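You operate a simulated robot arm through the tools that you are given. There is no shell and no other tool.

Carry out the task below with a simulated two-armed robot. There is one attempt and no reset: what you move stays moved.

JOB
Put the gold and red cords in the tape drawer and slide the green tray up to the cord reels.
Fine: shut the drawer; push the tray, don't lift it; the reels stay put.
Where things are to end (x, y in the base frame): gold cord within 6 cm of [75, 14]; red cord within 6 cm of [70, 20]; green tray within 2 cm of [58, 39].

The check looks at the end state, three seconds after you hand in, the way a careful person would. Anything else that was tipped, shoved, dropped, spilled or broken makes it a failure.

ROBOT AND FRAMES
Two 6-joint arms with fingered hands on one trunk that stands fixed in place. Base frame: the origin is at the foot of the trunk, x ahead of it, y to its left, z up. Readings come in cm, rad, newtons and seconds.
The left shoulder is at [5, 17, 101], the right one opposite. With the tool pointing down near the work surface each hand reaches from about 52 to 78 cm from the base axis, measured 20 degrees to its own side. Payload 3.5 kg a hand.
Tool frame (each hand has its own): the origin (TCP) lies between the finger pads and is the grasp point; the fingertips stand 2.6 cm ahead of it; z points along the fingers, y is the line along which they close. The gripper opens to 13.2 cm. The gripper's body begins 7.3 cm behind the TCP. The gripper is a hand of 3 fingers: y runs from the thumb to the fingers, the wrist lies at [0, 0, -23.4] in the tool frame, and closing takes about 1.5 s.
Orientation is that of the tool frame in the base frame, as [roll, pitch, yaw] about the fixed x, y, z axes, in that order (R = Rz(yaw) Ry(pitch) Rx(roll)). With the fingers straight down and closing along the base's y, the tool's x points along the base's -x, its y along +y and its z along -z.

CONTROLS
- The arms move only by the tool play_rows. It takes "left_deltas", "right_deltas" or both (then of equal length, played together; a hand with none holds still); each is one flat list of numbers, 6 for each row, row after row: the shift along the tool's x, y, z in units of 20 mm (1.0 is 20 mm), then the turn, a rotation vector about the tool's x, y, z in units of 8 degrees (1.0 is 8 degrees). In form: [tx, ty, tz, ax, ay, az, tx, ty, tz, ax, ay, az, ...]. A call has 1 to 20 rows; each row shifts and turns the commanded pose from where the row before left it, along the tool's axes as they then stand. "left_hand" and "right_hand" are, for a hand that has rows, the gripper command, from -1 (shut) to 1 (fully open), values between in proportion, set as the call begins (left out, the last holds). A call with a number of a shift or a turn outside -1 to 1 is refused whole. A row lasts 0.2 s, in which the tool goes at most 5 cm and 0.15 rad; a call with a longer step from one row to the next is refused whole, and so is a gripper value outside its range. Where a pose cannot be reached the arm comes as near as it can. A force on the tool above 90 N (or 10 N above the force at the start of the call, whichever is more), or a blocked arm, ends the call early, and 0.2 s more pass. Each finger travels about 10.8 cm/s and halts on what it meets, pressing with about 23 N; the grip force reading is that of the motor and also rises with nothing between the fingers. The clock runs only during rows and for 0.2 s after the last one: add rows that do not move to give the fingers time. It gives the time, the measured TCP pose, the force on the tool (base axes), the opening and the grip force at its end, in the units of the frame above (readings bear some noise), with the torque about the TCP (base axes, N m) and any sound that the robot's microphone picked up.
- Cameras (640 x 400 px; columns grow to the right, rows downward): "scene" is now at [3.56, 0.59, 159.62]; the picture's right is [0.08, -1.00, 0.00], its down [-0.77, -0.06, -0.64] and it looks along [0.64, 0.05, -0.77] (base axes); focal length 336 px, centre (320, 200). "left" rides on the left gripper at [-6.2, 0.3, -9.2] in its tool frame; the picture's right is [-0.05, -1.00, 0.00], its down [0.83, -0.04, -0.56] and it looks along [0.55, -0.03, 0.83] (tool axes); focal length 230 px, centre (320, 200). "right" rides on the right gripper at [6.2, 0.3, -9.2] in its tool frame; the picture's right is [-0.05, 1.00, 0.00], its down [-0.83, -0.04, -0.56] and it looks along [-0.55, -0.03, 0.83] (tool axes); focal length 230 px, centre (320, 200). There is no depth. A picture from a camera that has moved, and an enlarged one, comes with that camera's place and axes in the base frame and with its lens.
- get_image(camera): a new picture of that camera. It takes no simulated time.
- raise_lower(by): slides the trunk up (or, below 0, down) by that many cm; the arms and the scene camera ride with it, the base frame stays. It gives what a move gives, with no picture.
- move_fingers(finger1, finger2, thumb_bend, hand): sets how far each is bent, from 0 (flat) to 1 (curled in); at 0.3 the hand is open as for a grip, at 0.7 the pads meet at the TCP. One left out holds its place. A second passes; each finger stops where it meets its share of the squeeze, and holds until it gets a number again. A gripper value or a shape takes the hand back. It gives what a move gives, with no picture; readings hold the bend of each and the force on the fingers (four entries, about 0 where the hand has none), thumb and palm.
- set_grasp(shape, hand): the hand has 3 fingers and takes this shape, open, in about a second: jaw (thumb against the fingers, like two jaws); tri (thumb and two fingers); tip (a fingertip pinch); poke (one finger out to press); point (the index stretched); flat (the hand flat); cup (the hand cupped); fist (a fist). The gripper value then closes the fingers along that shape, each until it touches; the sizes above hold for jaw. It gives what a move gives, with no picture.
- turn_head(pan, tilt): turns the head with the scene camera to pan (to the left, within 1.501 rad either way) and tilt (down, from -0.506 to 1.204), counted from straight ahead of the robot. It gives what a move gives.
- close_up(camera, box): a new picture of the part [left, top, right, bottom] of that camera's present view, enlarged. It takes no simulated time.
- sign_off(): hands the job in; it is judged then, once.

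Nothing tells you positions but the pictures and the camera data. Unless the task says otherwise, let go and move clear before handing in.

The tools are called after "Request:" as a command line: name --argument value ..., lists and objects as JSON in quotes. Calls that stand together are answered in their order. play_rows: Moves the arms, as the interface text tells. Its arguments: {"type":"object","properties":{"left_deltas":{"type":"array"},"left_hand":{"type":"number"},"right_deltas":{"type":"array"},"right_hand":{"type":"number"}},"required":[]} The other tools are called the same way: raise_lower (by) slides the trunk up or down; set_grasp (shape, hand) gives the hand a shape; move_fingers (finger1, finger2, thumb_bend, hand) moves the fingers one by one; turn_head (pan, tilt) turns the head that bears the scene camera; get_image (camera) takes a picture; close_up (camera, box) takes an enlarged picture of a part of a camera's view; sign_off () hands the job in.

At the start:

```text
time: 0.0
left_position: [56.78, 23.41, 108.06]
left_orientation: [3.141, 0.002, 3.141]
left_contact_force: [0.3, 0.0, 0.4]
left_torque: [0.01, 0.0, 0.04]
left_opening: 13.2
left_finger_force: 0.0
left_shape: jaw
left_bend: [0.3, 0.3, 0.3]
left_finger forces: [0.1, 0.0, 0.0, 0.0, 0.0, 0.0]
right_position: [59.7, -21.15, 106.04]
right_orientation: [3.141, 0.0, -3.141]
right_contact_force: [-0.3, -0.2, -0.5]
right_torque: [0.0, 0.01, 0.02]
right_opening: 13.17
right_finger_force: 0.0
right_shape: jaw
right_bend: [0.3, 0.3, 0.3]
right_finger forces: [0.0, 0.0, 0.1, 0.0, 0.1, 0.0]
trunk travel left (down, up): [-62.5, 8.5]
head pan, tilt: [0.077, 0.876]
```

scene: 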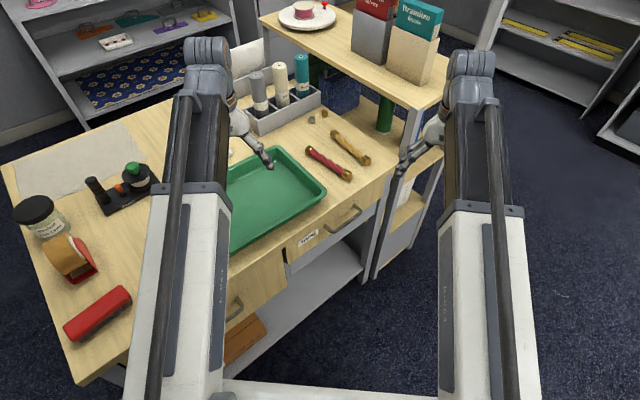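
right: 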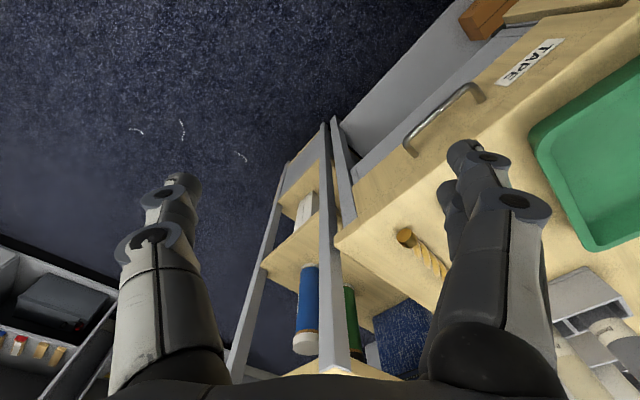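
left: 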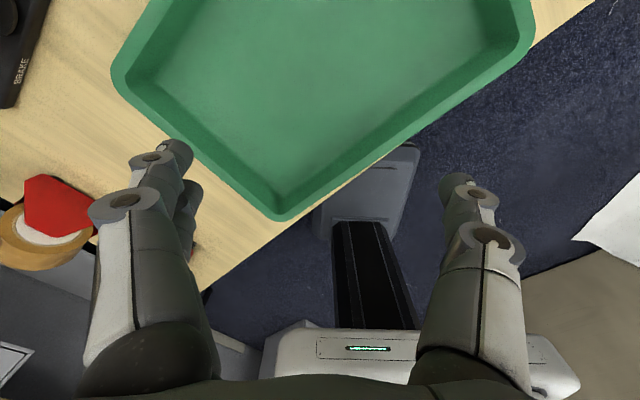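

I see a desk set at an angle, with a green tray, red and gold cords to the right of it, a row of reels behind and a closed drawer labelled TAPE at the front right. I'll look closer before moving anything.

Request:
close_up --camera "scene" --box '[220, 40, 420, 165]'

Request:
close_up --camera "scene" --box '[220, 130, 420, 255]'

Request:
close_up --camera "scene" --box '[0, 100, 320, 300]'

```text
3.20 times, centred on (320, 102) of scene
camera zoom: at [3.56, 0.59, 159.62], right [0.08, -1.0, 0.0], down [-0.77, -0.06, -0.64], along [0.64, 0.05, -0.77], focal length 1076 px, centre (320, 512)
```

zoom: 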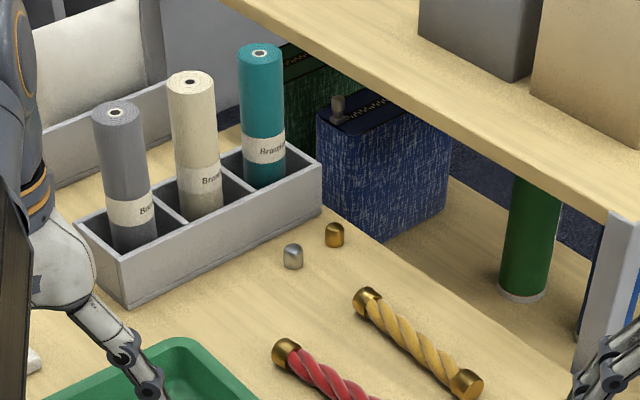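

```text
3.20 times, centred on (320, 192) of scene
camera zoom: at [3.56, 0.59, 159.62], right [0.08, -1.0, 0.0], down [-0.77, -0.06, -0.64], along [0.64, 0.05, -0.77], focal length 1076 px, centre (320, 224)
```

zoom: 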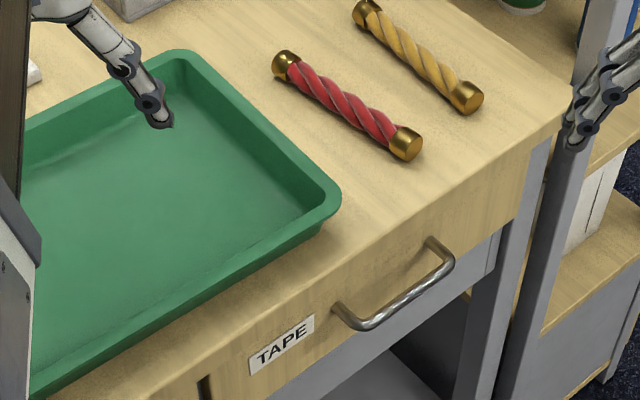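

```text
2.00 times, centred on (160, 200) of scene
camera zoom: at [3.56, 0.59, 159.62], right [0.08, -1.0, 0.0], down [-0.77, -0.06, -0.64], along [0.64, 0.05, -0.77], focal length 672 px, centre (640, 200)
```

zoom: 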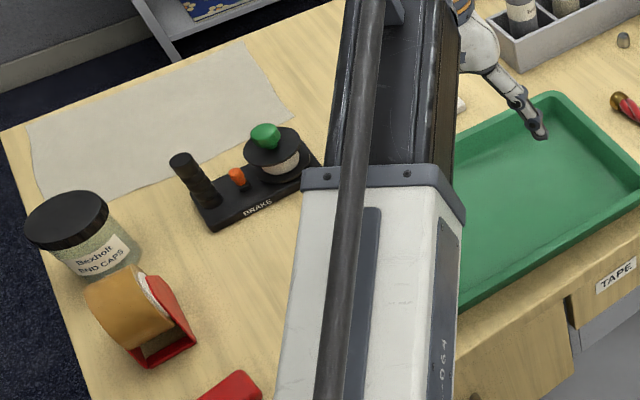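

The desk looks turned about 45° to the base, with its front facing the robot's right, and the tray target lies up against the black BRAKE unit on the left. I'll take closer pictures from the hand cameras to triangulate heights.

Request:
close_up --camera "right" --box '[320, 0, 640, 200]'

Request:
close_up --camera "right" --box '[220, 150, 540, 400]'

Request:
get_image --camera "left"

```text
2.00 times, centred on (480, 100) of right
camera zoom: at [53.66, -20.5, 115.25], right [0.05, 1.0, 0.0], down [0.83, -0.04, 0.56], along [0.55, -0.03, -0.83], focal length 460 px, centre (0, 400)
```

zoom: 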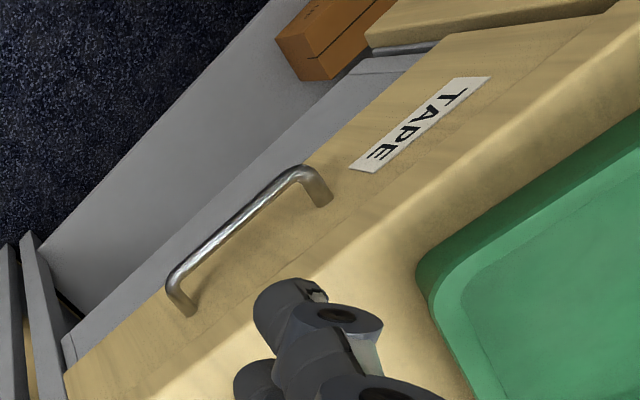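

```text
1.60 times, centred on (380, 275) of right
camera zoom: at [53.66, -20.5, 115.25], right [0.05, 1.0, 0.0], down [0.83, -0.04, 0.56], along [0.55, -0.03, -0.83], focal length 368 px, centre (224, 80)
```

zoom: 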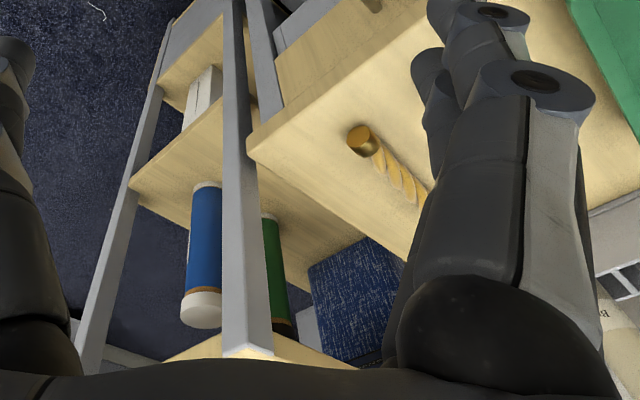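

```text
taken
camera left: at [62.99, 23.8, 117.24], right [0.05, -1.0, 0.0], down [-0.83, -0.04, 0.56], along [-0.55, -0.03, -0.83], focal length 230 px, centre (320, 200)
```

left: 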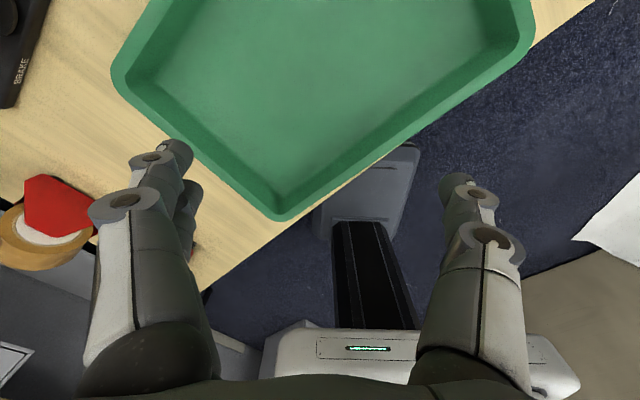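

The desktop looks to be near z≈83 with its front edge running at 45°. I'll raise and tilt the left hand so its camera looks straight down on the tray, and lift the right hand slightly for a clearer view of the drawer front.

Request:
play_rows --left_deltas '[0, 0, -1, 0, 0, 0, 0, 0, -1, 0, 0, 0, 0, 0, 0, 0, -0.84, 0, 0, 0, 0, 0, -0.84, 0, 0, 0, 0, 0, -0.84, 0, 0, 0, 0, 0, -0.84, 0, 0, 0, 0, 0, -0.84, 0]'

Request:
get_image --camera "left"

Request:
get_image --camera "scene"

```text
time: 1.6
left_position: [56.68, 23.57, 112.17]
left_orientation: [-3.141, 0.587, 3.141]
left_contact_force: [-0.2, -0.2, 0.4]
left_torque: [0.02, 0.0, -0.01]
left_opening: 13.19
left_finger_force: 0.1
left_shape: jaw
left_bend: [0.3, 0.3, 0.3]
left_finger forces: [0.0, 0.0, 0.0, 0.0, 0.0, 0.1]
right_position: [59.83, -20.85, 106.08]
right_orientation: [-3.141, -0.001, -3.141]
right_contact_force: [-0.5, -1.1, 0.7]
right_torque: [0.01, 0.01, -0.02]
right_opening: 13.21
right_finger_force: 0.1
right_shape: jaw
right_bend: [0.3, 0.3, 0.3]
right_finger forces: [0.1, 0.0, 0.1, 0.0, 0.0, 0.1]
trunk travel left (down, up): [-62.5, 8.5]
head pan, tilt: [0.077, 0.876]
```

```text
taken
camera left: at [56.83, 23.79, 123.17], right [0.04, -1.0, 0.03], down [-1.0, -0.04, 0.0], along [0.0, -0.03, -1.0], focal length 230 px, centre (320, 200)
```

left: 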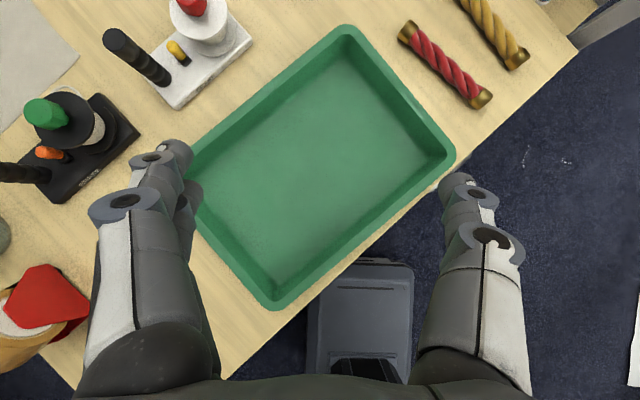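

```text
taken
camera scene: at [3.54, 0.59, 159.62], right [0.08, -1.0, 0.0], down [-0.77, -0.06, -0.64], along [0.64, 0.05, -0.77], focal length 336 px, centre (320, 200)
```

scene: 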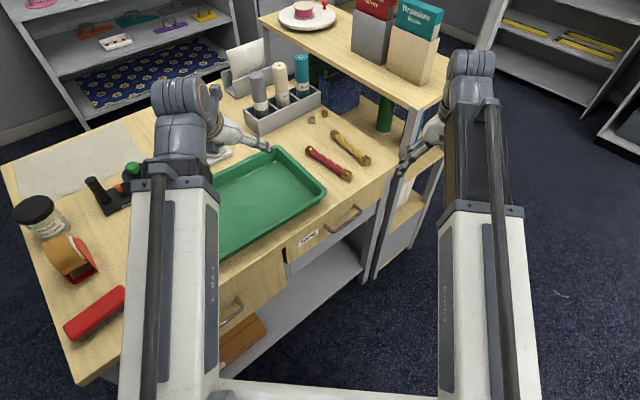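

The overhead view gives the tray centre at about (62, 24). The white and black reel units sit behind the target, and the cords are around (80, 2) and (88, -4). I'll turn the left hand so the fingers open along the desk edge and bring it in front of the tray's near wall, staying high.

Request:
play_rows --left_deltas '[0, 0, 0, 0, 0.84, 0, 0, 0, 0, 0, 0.84, 0, 0, 0, 0, 0, 0.84, 0, 0, 0, 0, 0, 0.84, 0, 0, 0, 0, 0, 0.84, 0, 0, 0, 0, 0, 0, -0.9375, 0, 0, 0, 0, 0, -0.9375, 0, 0, 0, 0, 0, -0.9375, 0, 0, 0, 0, 0, -0.9375, 0, 0, 0, 0, 0, -0.9375, 0, 0, 0, 0, 0, -0.9375, 0.986, -0.257, 0, 0, 0, 0, 0.986, -0.257, 0, 0, 0, 0, 0.986, -0.257, 0, 0, 0, 0, 0.986, -0.257, 0, 0, 0, 0, 0.986, -0.257, 0, 0, 0, 0, 0.986, -0.257, 0, 0, 0, 0, 0.986, -0.257, 0, 0, 0, 0]'

Request:
get_image --camera "left"

Request:
get_image --camera "scene"

Request:
get_image --camera "right"

```text
time: 5.4
left_position: [49.51, 11.16, 111.89]
left_orientation: [-3.137, 0.004, -2.357]
left_contact_force: [-0.2, -0.6, 0.8]
left_torque: [-0.01, 0.04, 0.0]
left_opening: 13.19
left_finger_force: 0.0
left_shape: jaw
left_bend: [0.3, 0.3, 0.3]
left_finger forces: [0.0, 0.1, 0.1, 0.0, 0.0, 0.1]
right_position: [59.73, -20.89, 106.09]
right_orientation: [-3.14, 0.0, -3.14]
right_contact_force: [0.0, 0.3, 0.2]
right_torque: [0.01, -0.05, 0.03]
right_opening: 13.19
right_finger_force: 0.0
right_shape: jaw
right_bend: [0.3, 0.3, 0.3]
right_finger forces: [0.1, 0.0, 0.0, 0.1, 0.1, 0.0]
trunk travel left (down, up): [-62.5, 8.5]
head pan, tilt: [0.077, 0.876]
```

```text
taken
camera left: at [53.73, 15.68, 121.05], right [0.74, -0.67, 0.0], down [-0.56, -0.62, 0.55], along [-0.37, -0.41, -0.83], focal length 230 px, centre (320, 200)
```

left: 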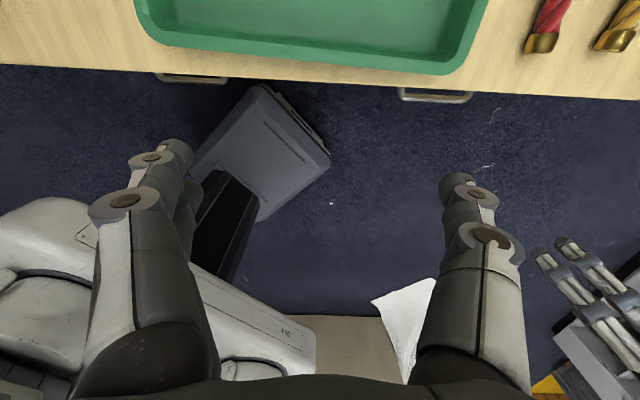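

```text
taken
camera scene: at [3.55, 0.58, 159.62], right [0.08, -1.0, 0.0], down [-0.77, -0.06, -0.64], along [0.64, 0.05, -0.77], focal length 336 px, centre (320, 200)
```

scene: 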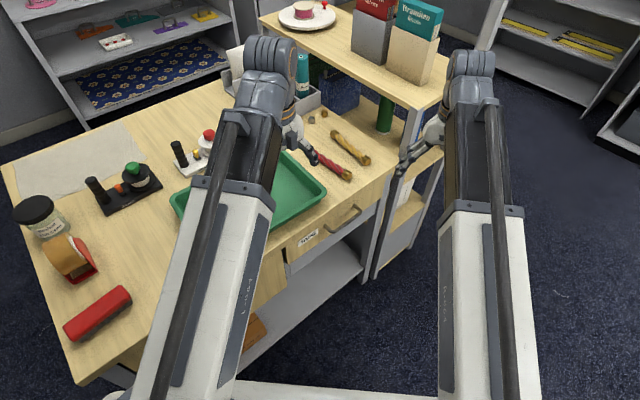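

```text
taken
camera right: at [53.65, -20.51, 115.25], right [0.05, 1.0, 0.0], down [0.83, -0.04, 0.56], along [0.55, -0.03, -0.83], focal length 230 px, centre (320, 200)
```

right: 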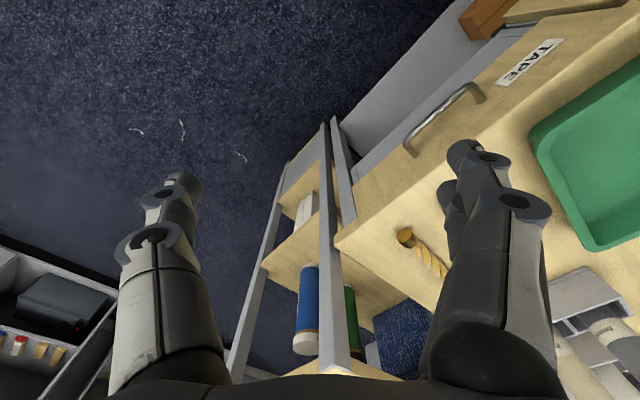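

From here the tray's near rim is at v≈47.5 (along the desk depth), just behind the desk edge, and the hand sits in front of it. I'll lower the left hand to just above desktop level in front of the tray.

Request:
play_rows --left_deltas '[0, 0, 1, 0, 0, 0, 0, 0, 1, 0, 0, 0, 0, 0, 1, 0, 0, 0, 0, 0, 1, 0, 0, 0, 0, 0, 1, 0, 0, 0, 0, 0, 1, 0, 0, 0, 0, 0, 1, 0, 0, 0, 0, 0, 1, 0, 0, 0, 0, 0, 1, 0, 0, 0, 0, 0, 1, 0, 0, 0, 0, 0, 1, 0, 0, 0, 0, 0, 0.9, 0, 0, 0]'

Request:
get_image --camera "left"

Request:
get_image --camera "scene"

Request:
get_image --camera "right"

```text
time: 8.0
left_position: [49.49, 11.3, 88.23]
left_orientation: [3.141, 0.0, -2.354]
left_contact_force: [-0.5, -0.5, -1.3]
left_torque: [0.01, 0.0, 0.01]
left_opening: 13.22
left_finger_force: 0.0
left_shape: jaw
left_bend: [0.3, 0.3, 0.3]
left_finger forces: [0.0, 0.0, 0.1, 0.0, 0.0, 0.0]
right_position: [59.87, -20.93, 106.11]
right_orientation: [-3.14, 0.001, 3.141]
right_contact_force: [-0.5, -0.4, 0.4]
right_torque: [-0.03, -0.01, 0.0]
right_opening: 13.18
right_finger_force: 0.1
right_shape: jaw
right_bend: [0.3, 0.3, 0.3]
right_finger forces: [0.1, 0.0, 0.0, 0.0, 0.0, 0.1]
trunk travel left (down, up): [-62.5, 8.5]
head pan, tilt: [0.077, 0.876]
```

```text
taken
camera left: at [53.78, 15.8, 97.36], right [0.74, -0.67, 0.0], down [-0.56, -0.62, 0.56], along [-0.37, -0.41, -0.83], focal length 230 px, centre (320, 200)
```

left: 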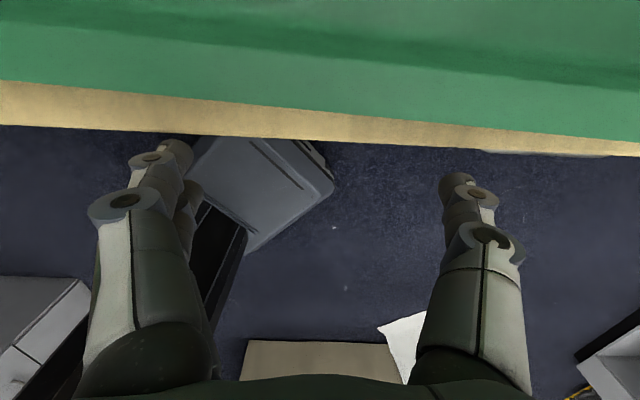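

```text
taken
camera scene: at [3.56, 0.59, 159.62], right [0.08, -1.0, 0.0], down [-0.77, -0.06, -0.64], along [0.64, 0.05, -0.77], focal length 336 px, centre (320, 200)
```

scene: 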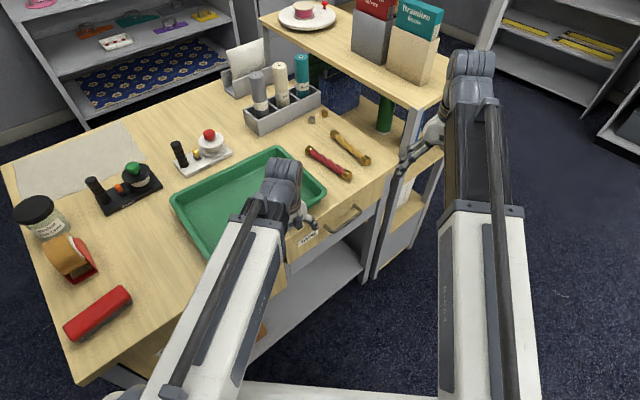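

```text
taken
camera right: at [53.66, -20.5, 115.25], right [0.05, 1.0, 0.0], down [0.83, -0.04, 0.56], along [0.55, -0.03, -0.83], focal length 230 px, centre (320, 200)
```

right: 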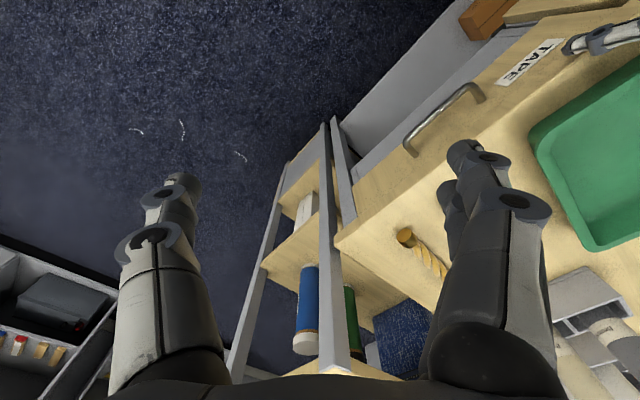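

The hand is in front of the tray, with the fingertips around z≈85.6. I'll creep forward a little at a time and watch the force for contact.

Request:
play_rows --left_deltas '[-0.5, 0, 0, 0, 0, 0, -0.5, 0, 0, 0, 0, 0, -0.3, 0, 0, 0, 0, 0]'

Request:
get_image --camera "left"

Request:
close_up --camera "scene" --box '[220, 140, 380, 260]'

Request:
close_up --camera "right" --box '[480, 0, 640, 100]'

```text
time: 8.8
left_position: [49.91, 11.79, 88.3]
left_orientation: [3.136, -0.047, -2.341]
left_contact_force: [-28.3, -31.6, 4.9]
left_torque: [-0.35, 0.88, 3.38]
left_opening: 13.15
left_finger_force: 0.0
left_shape: jaw
left_bend: [0.31, 0.3, 0.3]
left_finger forces: [44.2, 0.1, 0.0, 0.0, 0.0, 0.0]
right_position: [59.91, -20.85, 106.03]
right_orientation: [3.14, 0.003, -3.14]
right_contact_force: [-0.5, 1.1, 0.3]
right_torque: [0.0, 0.01, 0.03]
right_opening: 13.19
right_finger_force: 0.1
right_shape: jaw
right_bend: [0.3, 0.3, 0.3]
right_finger forces: [0.1, 0.0, 0.0, 0.0, 0.1, 0.0]
trunk travel left (down, up): [-62.5, 8.5]
head pan, tilt: [0.077, 0.876]
stopped in row 3 (left hand): the force on the tool passed its limit at 97 N (the readings are from after the stop); the commanded pose is now the measured one
```

```text
taken
camera left: at [54.47, 16.64, 97.03], right [0.75, -0.66, -0.01], down [-0.53, -0.61, 0.59], along [-0.4, -0.44, -0.8], focal length 230 px, centre (320, 200)
```

left: 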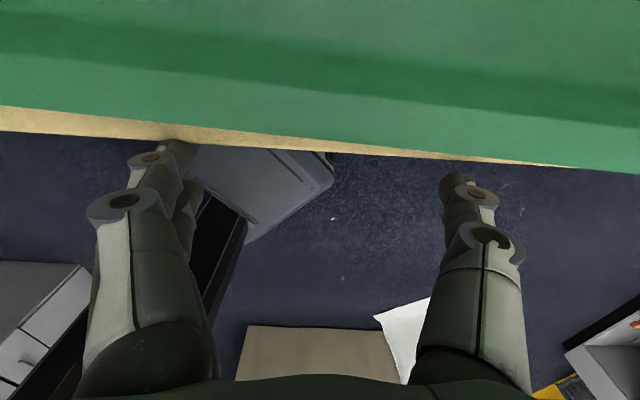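

```text
3.33 times, centred on (300, 200) of scene
camera zoom: at [3.41, 0.37, 159.67], right [0.08, -1.0, 0.0], down [-0.77, -0.06, -0.64], along [0.64, 0.05, -0.77], focal length 1120 px, centre (387, 200)
```

zoom: 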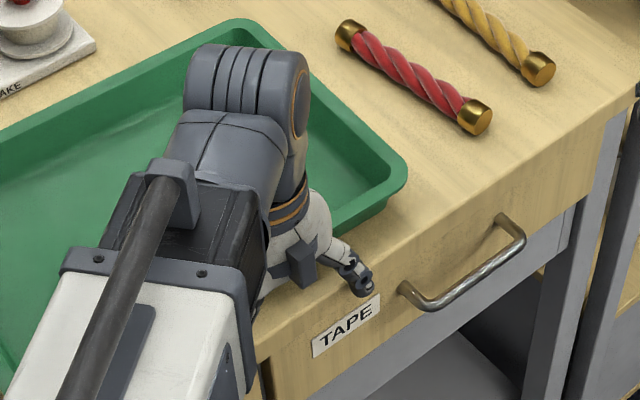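

```text
4.00 times, centred on (560, 50) of right
camera zoom: at [53.74, -20.46, 115.32], right [0.05, 1.0, 0.0], down [0.83, -0.04, 0.56], along [0.56, -0.03, -0.83], focal length 920 px, centre (-640, 800)
```

zoom: 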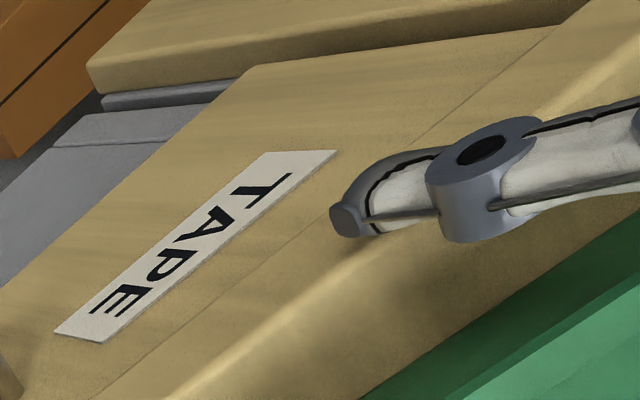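

The fingertips met the desk's front edge rather than the tray, so the desktop is nearer z≈86 than 83. I'll back off, raise, straighten the hand and re-measure the height.

Request:
play_rows --left_deltas '[0.5, 0, -0.3, 0, -0.337, 0.107, 0, 0, -1, 0, 0, 0, 0, 0, -0.7, 0, 0, 0]'

Request:
get_image --camera "left"

Request:
close_up --camera "right" --box '[480, 0, 640, 100]'

```text
time: 9.6
left_position: [49.74, 11.49, 92.33]
left_orientation: [3.139, 0.012, -2.36]
left_contact_force: [-0.9, -0.2, 0.6]
left_torque: [0.03, 0.03, 0.02]
left_opening: 13.18
left_finger_force: 0.1
left_shape: jaw
left_bend: [0.3, 0.3, 0.3]
left_finger forces: [0.0, 0.0, 0.0, 0.1, 0.0, 0.0]
right_position: [59.87, -20.79, 105.98]
right_orientation: [3.141, -0.001, -3.14]
right_contact_force: [0.2, 0.8, 0.6]
right_torque: [-0.02, 0.0, 0.02]
right_opening: 13.2
right_finger_force: 0.0
right_shape: jaw
right_bend: [0.3, 0.3, 0.3]
right_finger forces: [0.1, 0.0, 0.0, 0.0, 0.0, 0.0]
trunk travel left (down, up): [-62.5, 8.5]
head pan, tilt: [0.077, 0.876]
```

```text
taken
camera left: at [53.89, 15.94, 101.38], right [0.74, -0.67, 0.0], down [-0.56, -0.62, 0.54], along [-0.37, -0.4, -0.84], focal length 230 px, centre (320, 200)
```

left: 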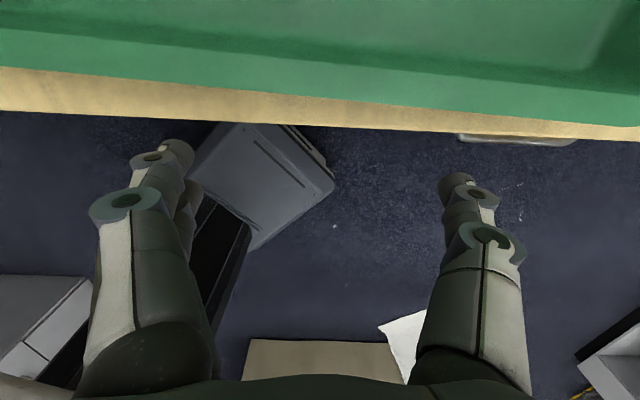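

```text
4.00 times, centred on (560, 50) of right
camera zoom: at [53.73, -20.41, 115.27], right [0.05, 1.0, 0.0], down [0.83, -0.04, 0.56], along [0.55, -0.03, -0.83], focal length 920 px, centre (-640, 800)
```

zoom: 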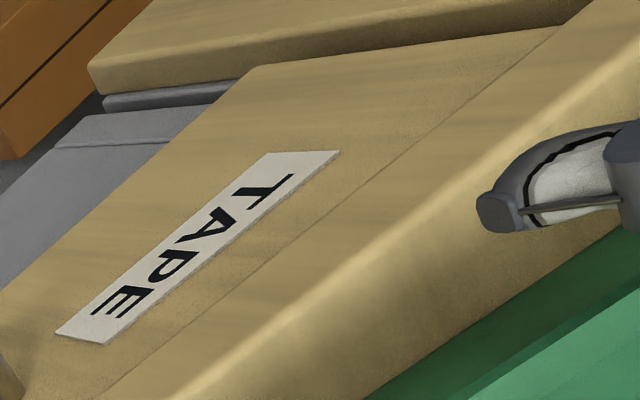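

The fingertips sit about 3.3 cm below the TCP with the jaw open, which puts the desktop near z≈86 and the tray rim near 89.5. I'll lower only to TCP z≈90.6 and advance gently.

Request:
play_rows --left_deltas '[0, 0, 0.85, 0, 0, 0, -0.5, 0, 0, 0, 0, 0, -0.3, 0, 0, 0, 0, 0]'

Request:
get_image --camera "left"

Request:
close_up --camera "right" --box '[480, 0, 640, 100]'

```text
time: 10.4
left_position: [50.77, 12.75, 90.56]
left_orientation: [3.138, 0.012, -2.36]
left_contact_force: [0.3, 0.0, 0.1]
left_torque: [-0.02, 0.0, -0.02]
left_opening: 13.19
left_finger_force: 0.1
left_shape: jaw
left_bend: [0.3, 0.3, 0.3]
left_finger forces: [0.0, 0.0, 0.0, 0.0, 0.0, 0.0]
right_position: [59.87, -20.97, 106.08]
right_orientation: [3.141, -0.001, 3.141]
right_contact_force: [0.5, -0.4, -0.6]
right_torque: [-0.03, 0.01, -0.01]
right_opening: 13.2
right_finger_force: 0.1
right_shape: jaw
right_bend: [0.3, 0.3, 0.3]
right_finger forces: [0.0, 0.0, 0.1, 0.1, 0.0, 0.0]
trunk travel left (down, up): [-62.5, 8.5]
head pan, tilt: [0.077, 0.876]
```

```text
taken
camera left: at [55.02, 17.11, 99.62], right [0.74, -0.67, 0.0], down [-0.56, -0.62, 0.55], along [-0.37, -0.4, -0.84], focal length 230 px, centre (320, 200)
```

left: 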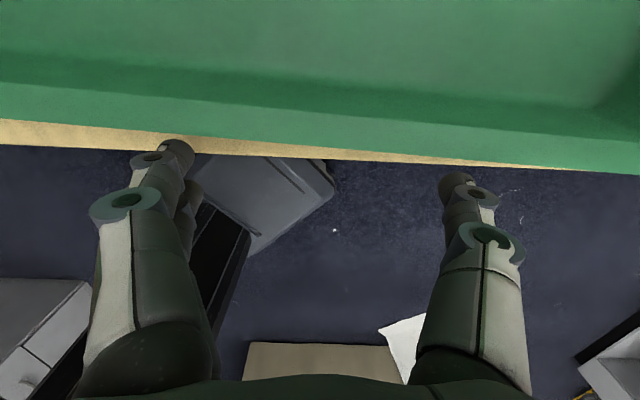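

```text
4.00 times, centred on (560, 50) of right
camera zoom: at [53.74, -20.41, 115.26], right [0.05, 1.0, 0.0], down [0.83, -0.04, 0.56], along [0.55, -0.03, -0.83], focal length 920 px, centre (-640, 800)
```

zoom: 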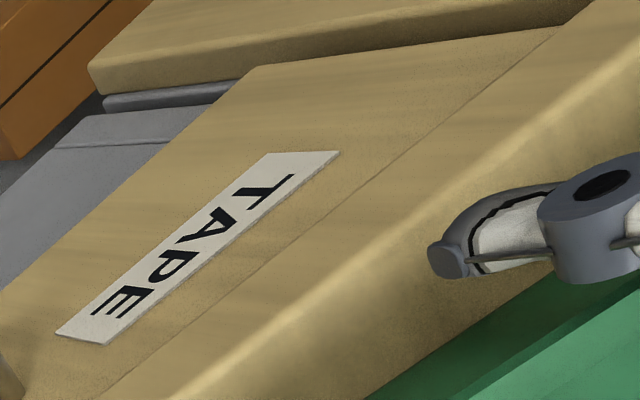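

No contact yet, and the fingers are now over the desk strip in front of the tray. I'll creep on until they touch the rim.

Request:
play_rows --left_deltas '[-0.3, 0, 0, 0, 0, 0, -0.3, 0, 0, 0, 0, 0]'

Request:
get_image --camera "left"

Request:
get_image --camera "right"

```text
time: 11.0
left_position: [51.7, 13.56, 90.45]
left_orientation: [3.138, 0.011, -2.361]
left_contact_force: [-0.3, -0.8, 0.4]
left_torque: [-0.02, -0.03, -0.02]
left_opening: 13.19
left_finger_force: 0.0
left_shape: jaw
left_bend: [0.3, 0.3, 0.3]
left_finger forces: [0.1, 0.1, 0.0, 0.1, 0.0, 0.0]
right_position: [59.81, -20.83, 106.05]
right_orientation: [-3.142, 0.0, -3.141]
right_contact_force: [-0.2, -0.1, 0.5]
right_torque: [-0.02, -0.01, -0.01]
right_opening: 13.19
right_finger_force: 0.1
right_shape: jaw
right_bend: [0.3, 0.3, 0.3]
right_finger forces: [0.0, 0.1, 0.1, 0.0, 0.0, 0.0]
trunk travel left (down, up): [-62.5, 8.5]
head pan, tilt: [0.077, 0.876]
```

```text
taken
camera left: at [55.83, 18.0, 99.6], right [0.74, -0.67, 0.0], down [-0.56, -0.62, 0.55], along [-0.37, -0.4, -0.84], focal length 230 px, centre (320, 200)
```

left: 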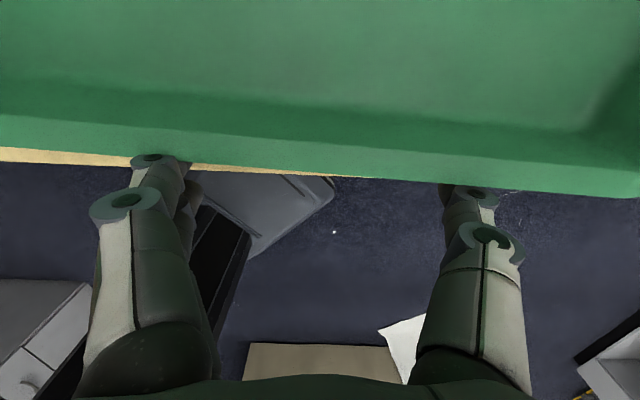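

```text
taken
camera right: at [53.74, -20.41, 115.26], right [0.05, 1.0, 0.0], down [0.83, -0.04, 0.56], along [0.55, -0.03, -0.83], focal length 230 px, centre (320, 200)
```

right: 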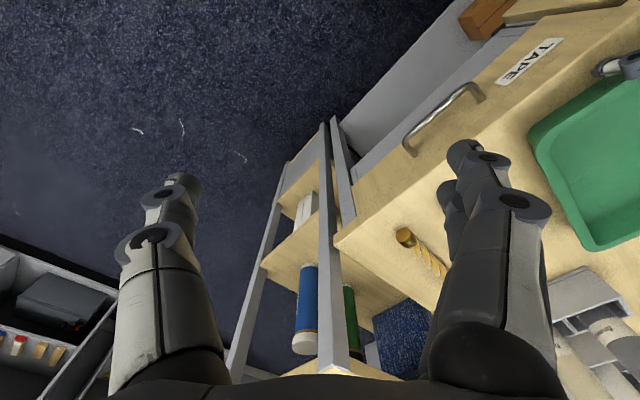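

The fingertips are now below the rim on the outside, about to touch the tray. I'll push it inward along the desk depth by about 5–6 cm and then re-measure.

Request:
play_rows --left_deltas '[-0.4, 0, 0, 0, 0, 0, -0.4, 0, 0, 0, 0, 0, -0.4, 0, 0, 0, 0, 0, -0.4, 0, 0, 0, 0, 0]'

Request:
get_image --camera "left"

Request:
get_image --camera "scene"

```text
time: 12.0
left_position: [53.86, 15.83, 90.48]
left_orientation: [3.138, 0.011, -2.361]
left_contact_force: [0.2, -0.4, -0.6]
left_torque: [0.01, 0.04, 0.03]
left_opening: 13.2
left_finger_force: 0.1
left_shape: jaw
left_bend: [0.3, 0.3, 0.3]
left_finger forces: [0.5, 0.0, 0.0, 0.0, 0.3, 0.0]
right_position: [59.93, -20.75, 106.13]
right_orientation: [3.141, 0.0, -3.141]
right_contact_force: [-0.3, 0.2, 0.3]
right_torque: [-0.01, 0.0, 0.03]
right_opening: 13.19
right_finger_force: 0.0
right_shape: jaw
right_bend: [0.3, 0.3, 0.3]
right_finger forces: [0.0, 0.0, 0.1, 0.0, 0.0, 0.1]
trunk travel left (down, up): [-62.5, 8.5]
head pan, tilt: [0.077, 0.876]
```

```text
taken
camera left: at [58.09, 20.25, 99.71], right [0.74, -0.67, 0.0], down [-0.56, -0.62, 0.55], along [-0.37, -0.4, -0.84], focal length 230 px, centre (320, 200)
```

left: 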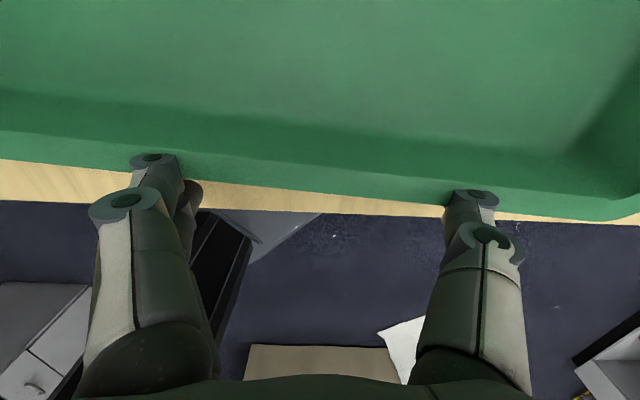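

```text
taken
camera scene: at [3.55, 0.59, 159.62], right [0.08, -1.0, 0.0], down [-0.77, -0.06, -0.64], along [0.64, 0.05, -0.77], focal length 336 px, centre (320, 200)
```

scene: 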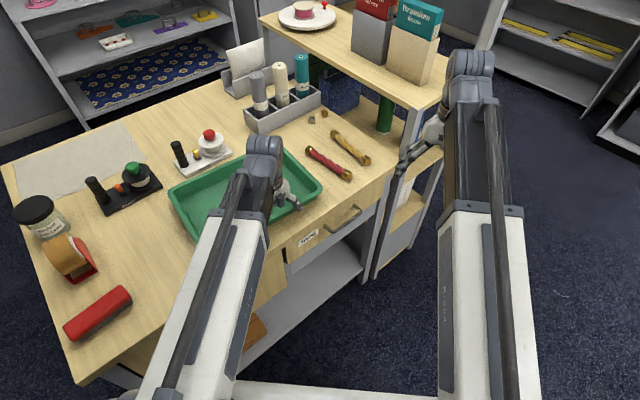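

The tray slides smoothly with both sides of the hand touching it. I'll push about 4 cm more.

Request:
play_rows --left_deltas '[-0.4, 0, 0, 0, 0, 0, -0.4, 0, 0, 0, 0, 0, -0.4, 0, 0, 0, 0, 0, -0.4, 0, 0, 0, 0, 0, -0.4, 0, 0, 0, 0, 0]'

Request:
get_image --camera "left"

Request:
close_up --camera "scene" --box '[150, 110, 350, 240]'

```text
time: 13.2
left_position: [56.88, 18.51, 90.63]
left_orientation: [3.139, 0.011, -2.358]
left_contact_force: [0.0, -0.7, 0.3]
left_torque: [-0.03, -0.04, 0.0]
left_opening: 13.19
left_finger_force: 0.2
left_shape: jaw
left_bend: [0.3, 0.3, 0.3]
left_finger forces: [0.7, 0.1, 0.0, 0.0, 0.3, 0.0]
right_position: [59.93, -20.88, 106.09]
right_orientation: [3.141, 0.0, -3.14]
right_contact_force: [0.4, 0.0, -0.3]
right_torque: [-0.02, 0.0, -0.01]
right_opening: 13.18
right_finger_force: 0.0
right_shape: jaw
right_bend: [0.3, 0.3, 0.3]
right_finger forces: [0.1, 0.1, 0.0, 0.0, 0.0, 0.0]
trunk travel left (down, up): [-62.5, 8.5]
head pan, tilt: [0.077, 0.876]
```

```text
taken
camera left: at [61.07, 22.97, 99.75], right [0.74, -0.67, 0.0], down [-0.56, -0.62, 0.55], along [-0.37, -0.4, -0.84], focal length 230 px, centre (320, 200)
```

left: 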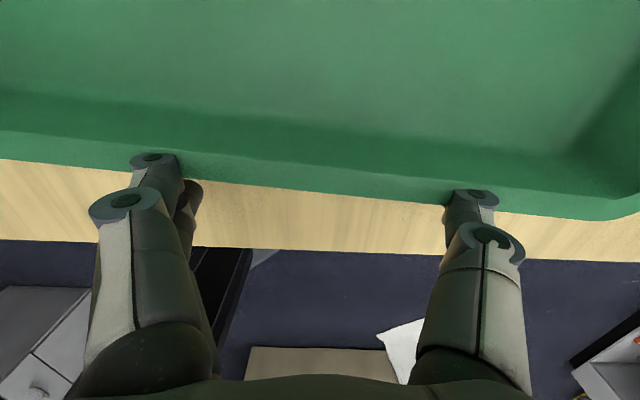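

```text
3.08 times, centred on (250, 175) of scene
camera zoom: at [3.55, 0.59, 159.62], right [0.08, -1.0, 0.0], down [-0.77, -0.06, -0.64], along [0.64, 0.05, -0.77], focal length 1034 px, centre (535, 277)
```

zoom: 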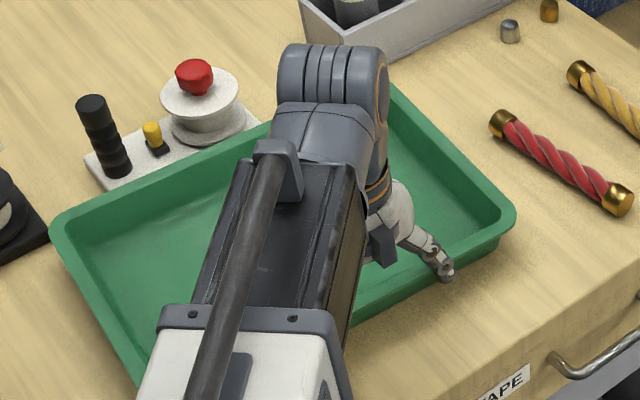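

The tray has followed the hand. The front rim is now near v≈54.5, and the back rim is close to the white reel base. I'll back the hand off, rise and look straight down to measure it.

Request:
play_rows --left_deltas '[0.75, 0, 0, 0, 0, 0, 0, 0, -1, 0, 0, 0, 0, 0, -1, 0, 0, 0, 0, 0, -1, 0, 0, 0, 0, 0, -1, 0, 0, 0, 0, 0, -1, 0, 0, 0, 0, 0, -1, 0, 0, 0, 0, 0, -1, 0, 0, 0, 0, 0, -1, 0, 0, 0, 0, 0, -1, 0, 0, 0, 0, 0, -1, 0, 0, 0, 0, 0, -1, 0, 0, 0, -1, 0.6, 0, 0, 0, 0, -1, 0.6, 0, 0, 0, 0, -1, 0.6, 0, 0, 0, 0, -1, 0.6, 0, 0, 0, 0, 0, 0, 0, 0, -1, 0, 0, 0, 0, 0, -1, 0, 0, 0, 0, 0, -1, 0, 0, 0, 0, 0, -1, 0]'

Request:
get_image --camera "left"

Request:
get_image --camera "scene"

```text
time: 17.4
left_position: [57.9, 26.34, 112.8]
left_orientation: [3.14, 0.572, -2.361]
left_contact_force: [0.4, 0.2, 0.0]
left_torque: [0.02, 0.03, 0.02]
left_opening: 13.22
left_finger_force: 0.1
left_shape: jaw
left_bend: [0.3, 0.3, 0.3]
left_finger forces: [0.1, 0.1, 0.0, 0.1, 0.1, 0.1]
right_position: [59.79, -20.89, 106.13]
right_orientation: [-3.141, 0.001, -3.141]
right_contact_force: [0.3, -0.1, 0.1]
right_torque: [0.05, -0.02, 0.01]
right_opening: 13.18
right_finger_force: 0.1
right_shape: jaw
right_bend: [0.3, 0.3, 0.3]
right_finger forces: [0.0, 0.0, 0.0, 0.0, 0.0, 0.0]
trunk travel left (down, up): [-62.5, 8.5]
head pan, tilt: [0.077, 0.876]
```

```text
taken
camera left: at [57.89, 26.61, 123.66], right [0.73, -0.68, 0.02], down [-0.68, -0.73, 0.02], along [0.01, -0.03, -1.0], focal length 230 px, centre (320, 200)
```

left: 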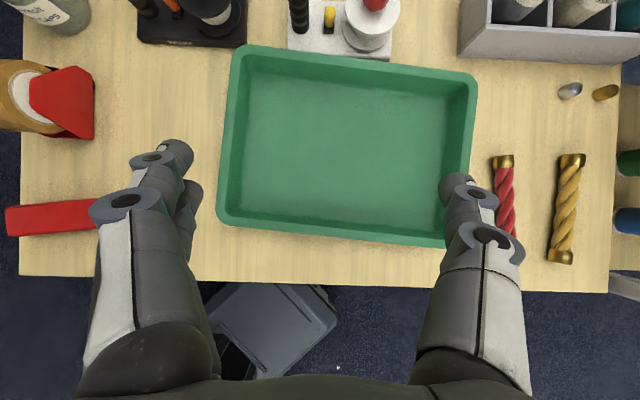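

```text
taken
camera scene: at [3.54, 0.58, 159.62], right [0.08, -1.0, 0.0], down [-0.77, -0.06, -0.64], along [0.64, 0.05, -0.77], focal length 336 px, centre (320, 200)
```

scene: 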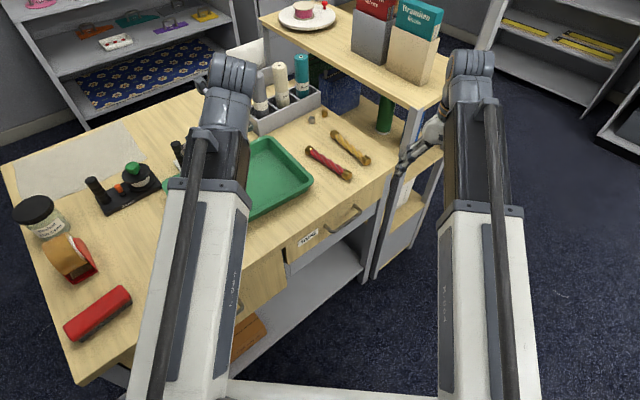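

Looking straight down, the tray centre is about (66.2, 28.7) and it is turned a few degrees. It still needs about 13 cm to the left along the desk and 1.5 cm deeper. I'll straighten the hand and lower it inside the tray near the left wall, then push that wall from within.

Request:
play_rows --left_deltas '[0, 0, 0, 0, 1, 0, 0, 0, 0, 0, 1, 0, 0, 0, 0, 0, 1, 0, 0, 0, 0, 0, 1, 0, -1, 0.134, 0, 0, 0, 0, -1, 0.134, 0, 0, 0, 0, -1, 0.134, 0, 0, 0, 0, -1, 0.134, 0, 0, 0, 0, -1, 0.134, 0, 0, 0, 0, 0, 0, 1, 0, 0, 0, 0, 0, 1, 0, 0, 0, 0, 0, 1, 0, 0, 0, 0, 0, 1, 0, 0, 0, 0, 0, 1, 0, 0, 0, 0, 0, 1, 0, 0, 0]'

Request:
get_image --camera "left"

Request:
get_image --camera "scene"

```text
time: 20.6
left_position: [64.08, 34.47, 100.59]
left_orientation: [3.137, 0.013, -2.36]
left_contact_force: [0.4, -0.4, 0.2]
left_torque: [-0.01, -0.06, -0.03]
left_opening: 13.18
left_finger_force: 0.0
left_shape: jaw
left_bend: [0.3, 0.3, 0.3]
left_finger forces: [0.0, 0.1, 0.1, 0.0, 0.1, 0.1]
right_position: [59.86, -20.81, 106.05]
right_orientation: [-3.141, -0.001, -3.141]
right_contact_force: [0.0, 0.0, 0.3]
right_torque: [-0.05, -0.05, -0.01]
right_opening: 13.17
right_finger_force: 0.0
right_shape: jaw
right_bend: [0.3, 0.3, 0.3]
right_finger forces: [0.1, 0.1, 0.1, 0.0, 0.0, 0.0]
trunk travel left (down, up): [-62.5, 8.5]
head pan, tilt: [0.077, 0.876]
```

```text
taken
camera left: at [68.35, 38.93, 109.85], right [0.74, -0.67, 0.0], down [-0.56, -0.62, 0.55], along [-0.37, -0.4, -0.84], focal length 230 px, centre (320, 200)
```

left: 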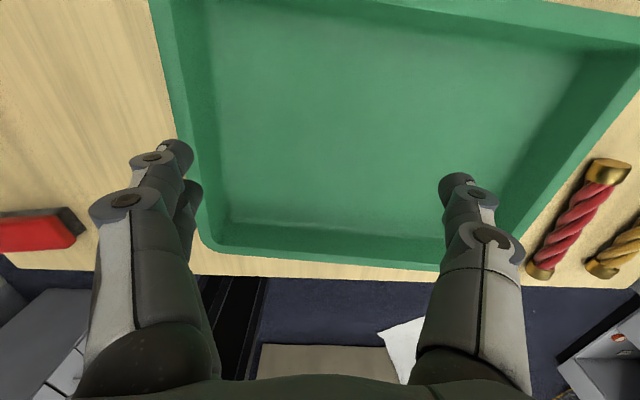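

```text
taken
camera scene: at [3.56, 0.6, 159.62], right [0.08, -1.0, 0.0], down [-0.77, -0.06, -0.64], along [0.64, 0.05, -0.77], focal length 336 px, centre (320, 200)
```

scene: 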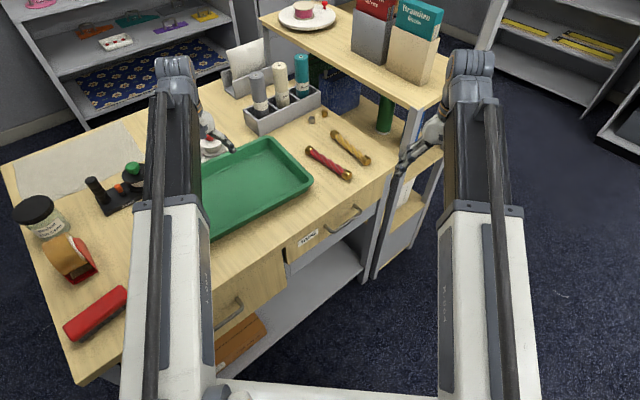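

The hand is over the tray with the finger pair near the left wall. I'll shift 1 cm away from the wall for clearance and lower it into the tray.

Request:
play_rows --left_deltas '[0, -0.5, 0, 0, 0, 0, 0, 0, 1, 0, 0, 0, 0, 0, 1, 0, 0, 0, 0, 0, 1, 0, 0, 0]'

Request:
get_image --camera "left"

Request:
close_up --camera "scene" --box '[150, 80, 330, 200]'

```text
time: 21.6
left_position: [64.83, 33.74, 94.79]
left_orientation: [3.138, 0.012, -2.361]
left_contact_force: [-0.4, 0.4, 0.7]
left_torque: [0.01, 0.0, 0.01]
left_opening: 13.19
left_finger_force: 0.1
left_shape: jaw
left_bend: [0.3, 0.3, 0.3]
left_finger forces: [0.0, 0.0, 0.0, 0.0, 0.0, 0.0]
right_position: [59.93, -20.81, 106.09]
right_orientation: [3.14, 0.0, -3.141]
right_contact_force: [0.1, -0.8, 0.5]
right_torque: [0.03, 0.01, -0.03]
right_opening: 13.21
right_finger_force: 0.1
right_shape: jaw
right_bend: [0.3, 0.3, 0.3]
right_finger forces: [0.0, 0.0, 0.0, 0.0, 0.1, 0.1]
trunk travel left (down, up): [-62.5, 8.5]
head pan, tilt: [0.077, 0.876]
```

```text
taken
camera left: at [69.05, 38.23, 103.97], right [0.74, -0.67, 0.0], down [-0.56, -0.62, 0.55], along [-0.37, -0.4, -0.84], focal length 230 px, centre (320, 200)
```

left: 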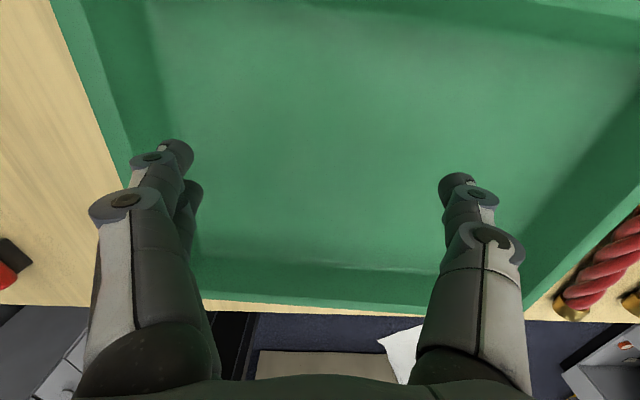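

```text
3.33 times, centred on (240, 140) of scene
camera zoom: at [3.56, 0.59, 159.62], right [0.08, -1.0, 0.0], down [-0.77, -0.06, -0.64], along [0.64, 0.05, -0.77], focal length 1120 px, centre (587, 400)
```

zoom: 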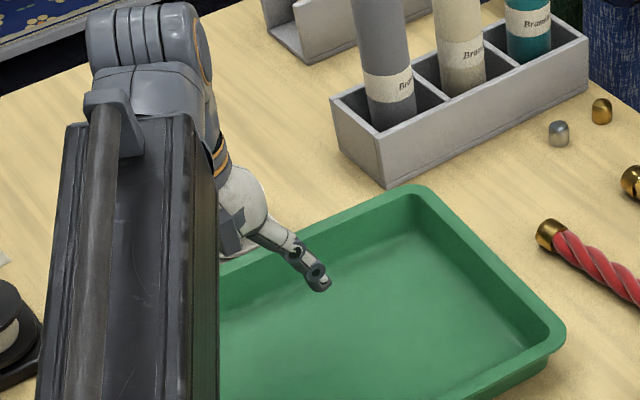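

The fingertips are clearly inside the tray. I'll lower them to just above its floor and move left until the wall is touched.

Request:
play_rows --left_deltas '[0, 0, 0.95, 0, 0, 0, 0, 0, 0.9, 0, 0, 0]'

Request:
get_image --camera "left"

```text
time: 22.2
left_position: [64.9, 33.82, 90.91]
left_orientation: [3.14, 0.014, -2.359]
left_contact_force: [-0.4, -0.3, -0.2]
left_torque: [-0.02, 0.02, -0.02]
left_opening: 13.16
left_finger_force: 0.2
left_shape: jaw
left_bend: [0.3, 0.3, 0.3]
left_finger forces: [0.1, 0.0, 0.0, 0.0, 0.0, 0.1]
right_position: [59.86, -20.74, 106.13]
right_orientation: [3.141, 0.0, -3.141]
right_contact_force: [-0.1, -0.8, -0.5]
right_torque: [-0.01, 0.02, 0.0]
right_opening: 13.19
right_finger_force: 0.0
right_shape: jaw
right_bend: [0.3, 0.3, 0.3]
right_finger forces: [0.0, 0.0, 0.1, 0.0, 0.0, 0.0]
trunk travel left (down, up): [-62.5, 8.5]
head pan, tilt: [0.077, 0.876]
```

```text
taken
camera left: at [69.13, 38.24, 100.16], right [0.74, -0.67, 0.0], down [-0.56, -0.62, 0.55], along [-0.37, -0.4, -0.84], focal length 230 px, centre (320, 200)
```

left: 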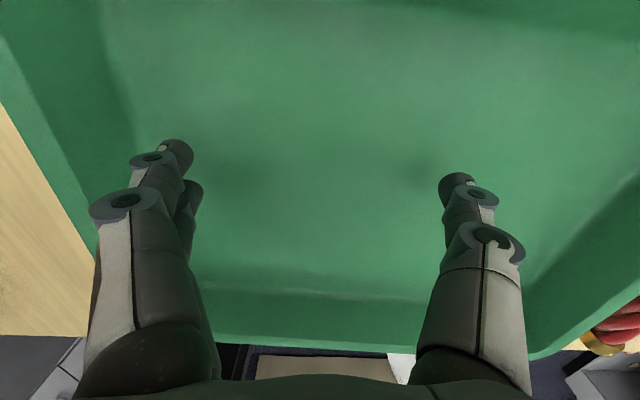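

Shadows show the tips just above the tray floor. I'll push left in slow steps.

Request:
play_rows --left_deltas '[0, 0.4, 0, 0, 0, 0, 0, 0.4, 0, 0, 0, 0, 0, 0.4, 0, 0, 0, 0, 0, 0.4, 0, 0, 0, 0, 0, 0.4, 0, 0, 0, 0, 0, 0.4, 0, 0, 0, 0, 0, 0.4, 0, 0, 0, 0]'

Request:
get_image --camera "left"

Request:
get_image --camera "scene"

```text
time: 23.8
left_position: [60.86, 37.98, 90.98]
left_orientation: [3.138, 0.012, -2.359]
left_contact_force: [0.3, -1.1, 0.1]
left_torque: [-0.01, -0.02, 0.02]
left_opening: 13.21
left_finger_force: 0.1
left_shape: jaw
left_bend: [0.31, 0.3, 0.3]
left_finger forces: [0.7, 0.2, 0.2, 0.0, 0.0, 0.0]
right_position: [59.81, -20.79, 106.16]
right_orientation: [3.141, 0.0, -3.141]
right_contact_force: [0.7, -1.1, -0.1]
right_torque: [0.04, 0.01, 0.01]
right_opening: 13.21
right_finger_force: 0.1
right_shape: jaw
right_bend: [0.3, 0.3, 0.3]
right_finger forces: [0.0, 0.1, 0.0, 0.2, 0.0, 0.1]
trunk travel left (down, up): [-62.5, 8.5]
head pan, tilt: [0.077, 0.876]
```

```text
taken
camera left: at [65.04, 42.29, 100.3], right [0.74, -0.67, 0.0], down [-0.56, -0.62, 0.55], along [-0.37, -0.4, -0.84], focal length 230 px, centre (320, 200)
```

left: 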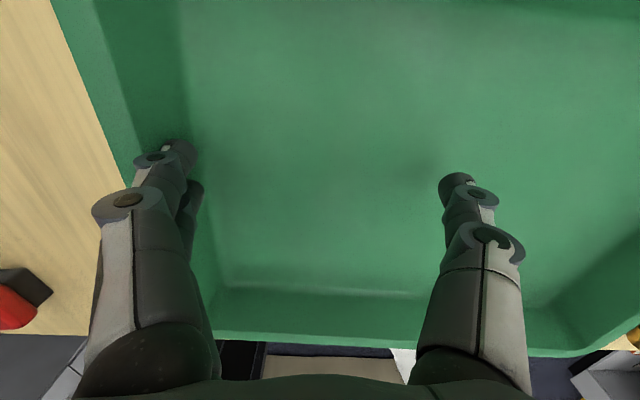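

```text
taken
camera scene: at [3.56, 0.58, 159.62], right [0.08, -1.0, 0.0], down [-0.77, -0.06, -0.64], along [0.64, 0.05, -0.77], focal length 336 px, centre (320, 200)
```

scene: 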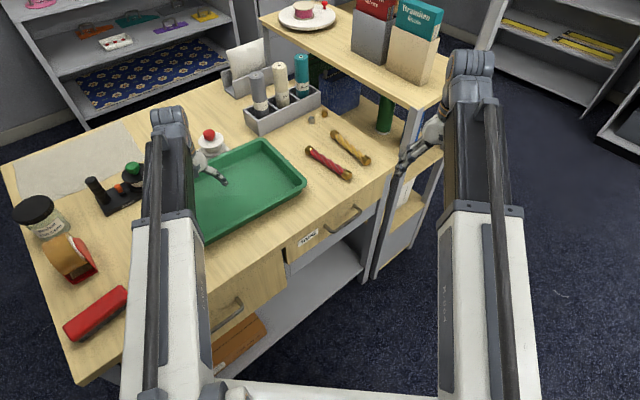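

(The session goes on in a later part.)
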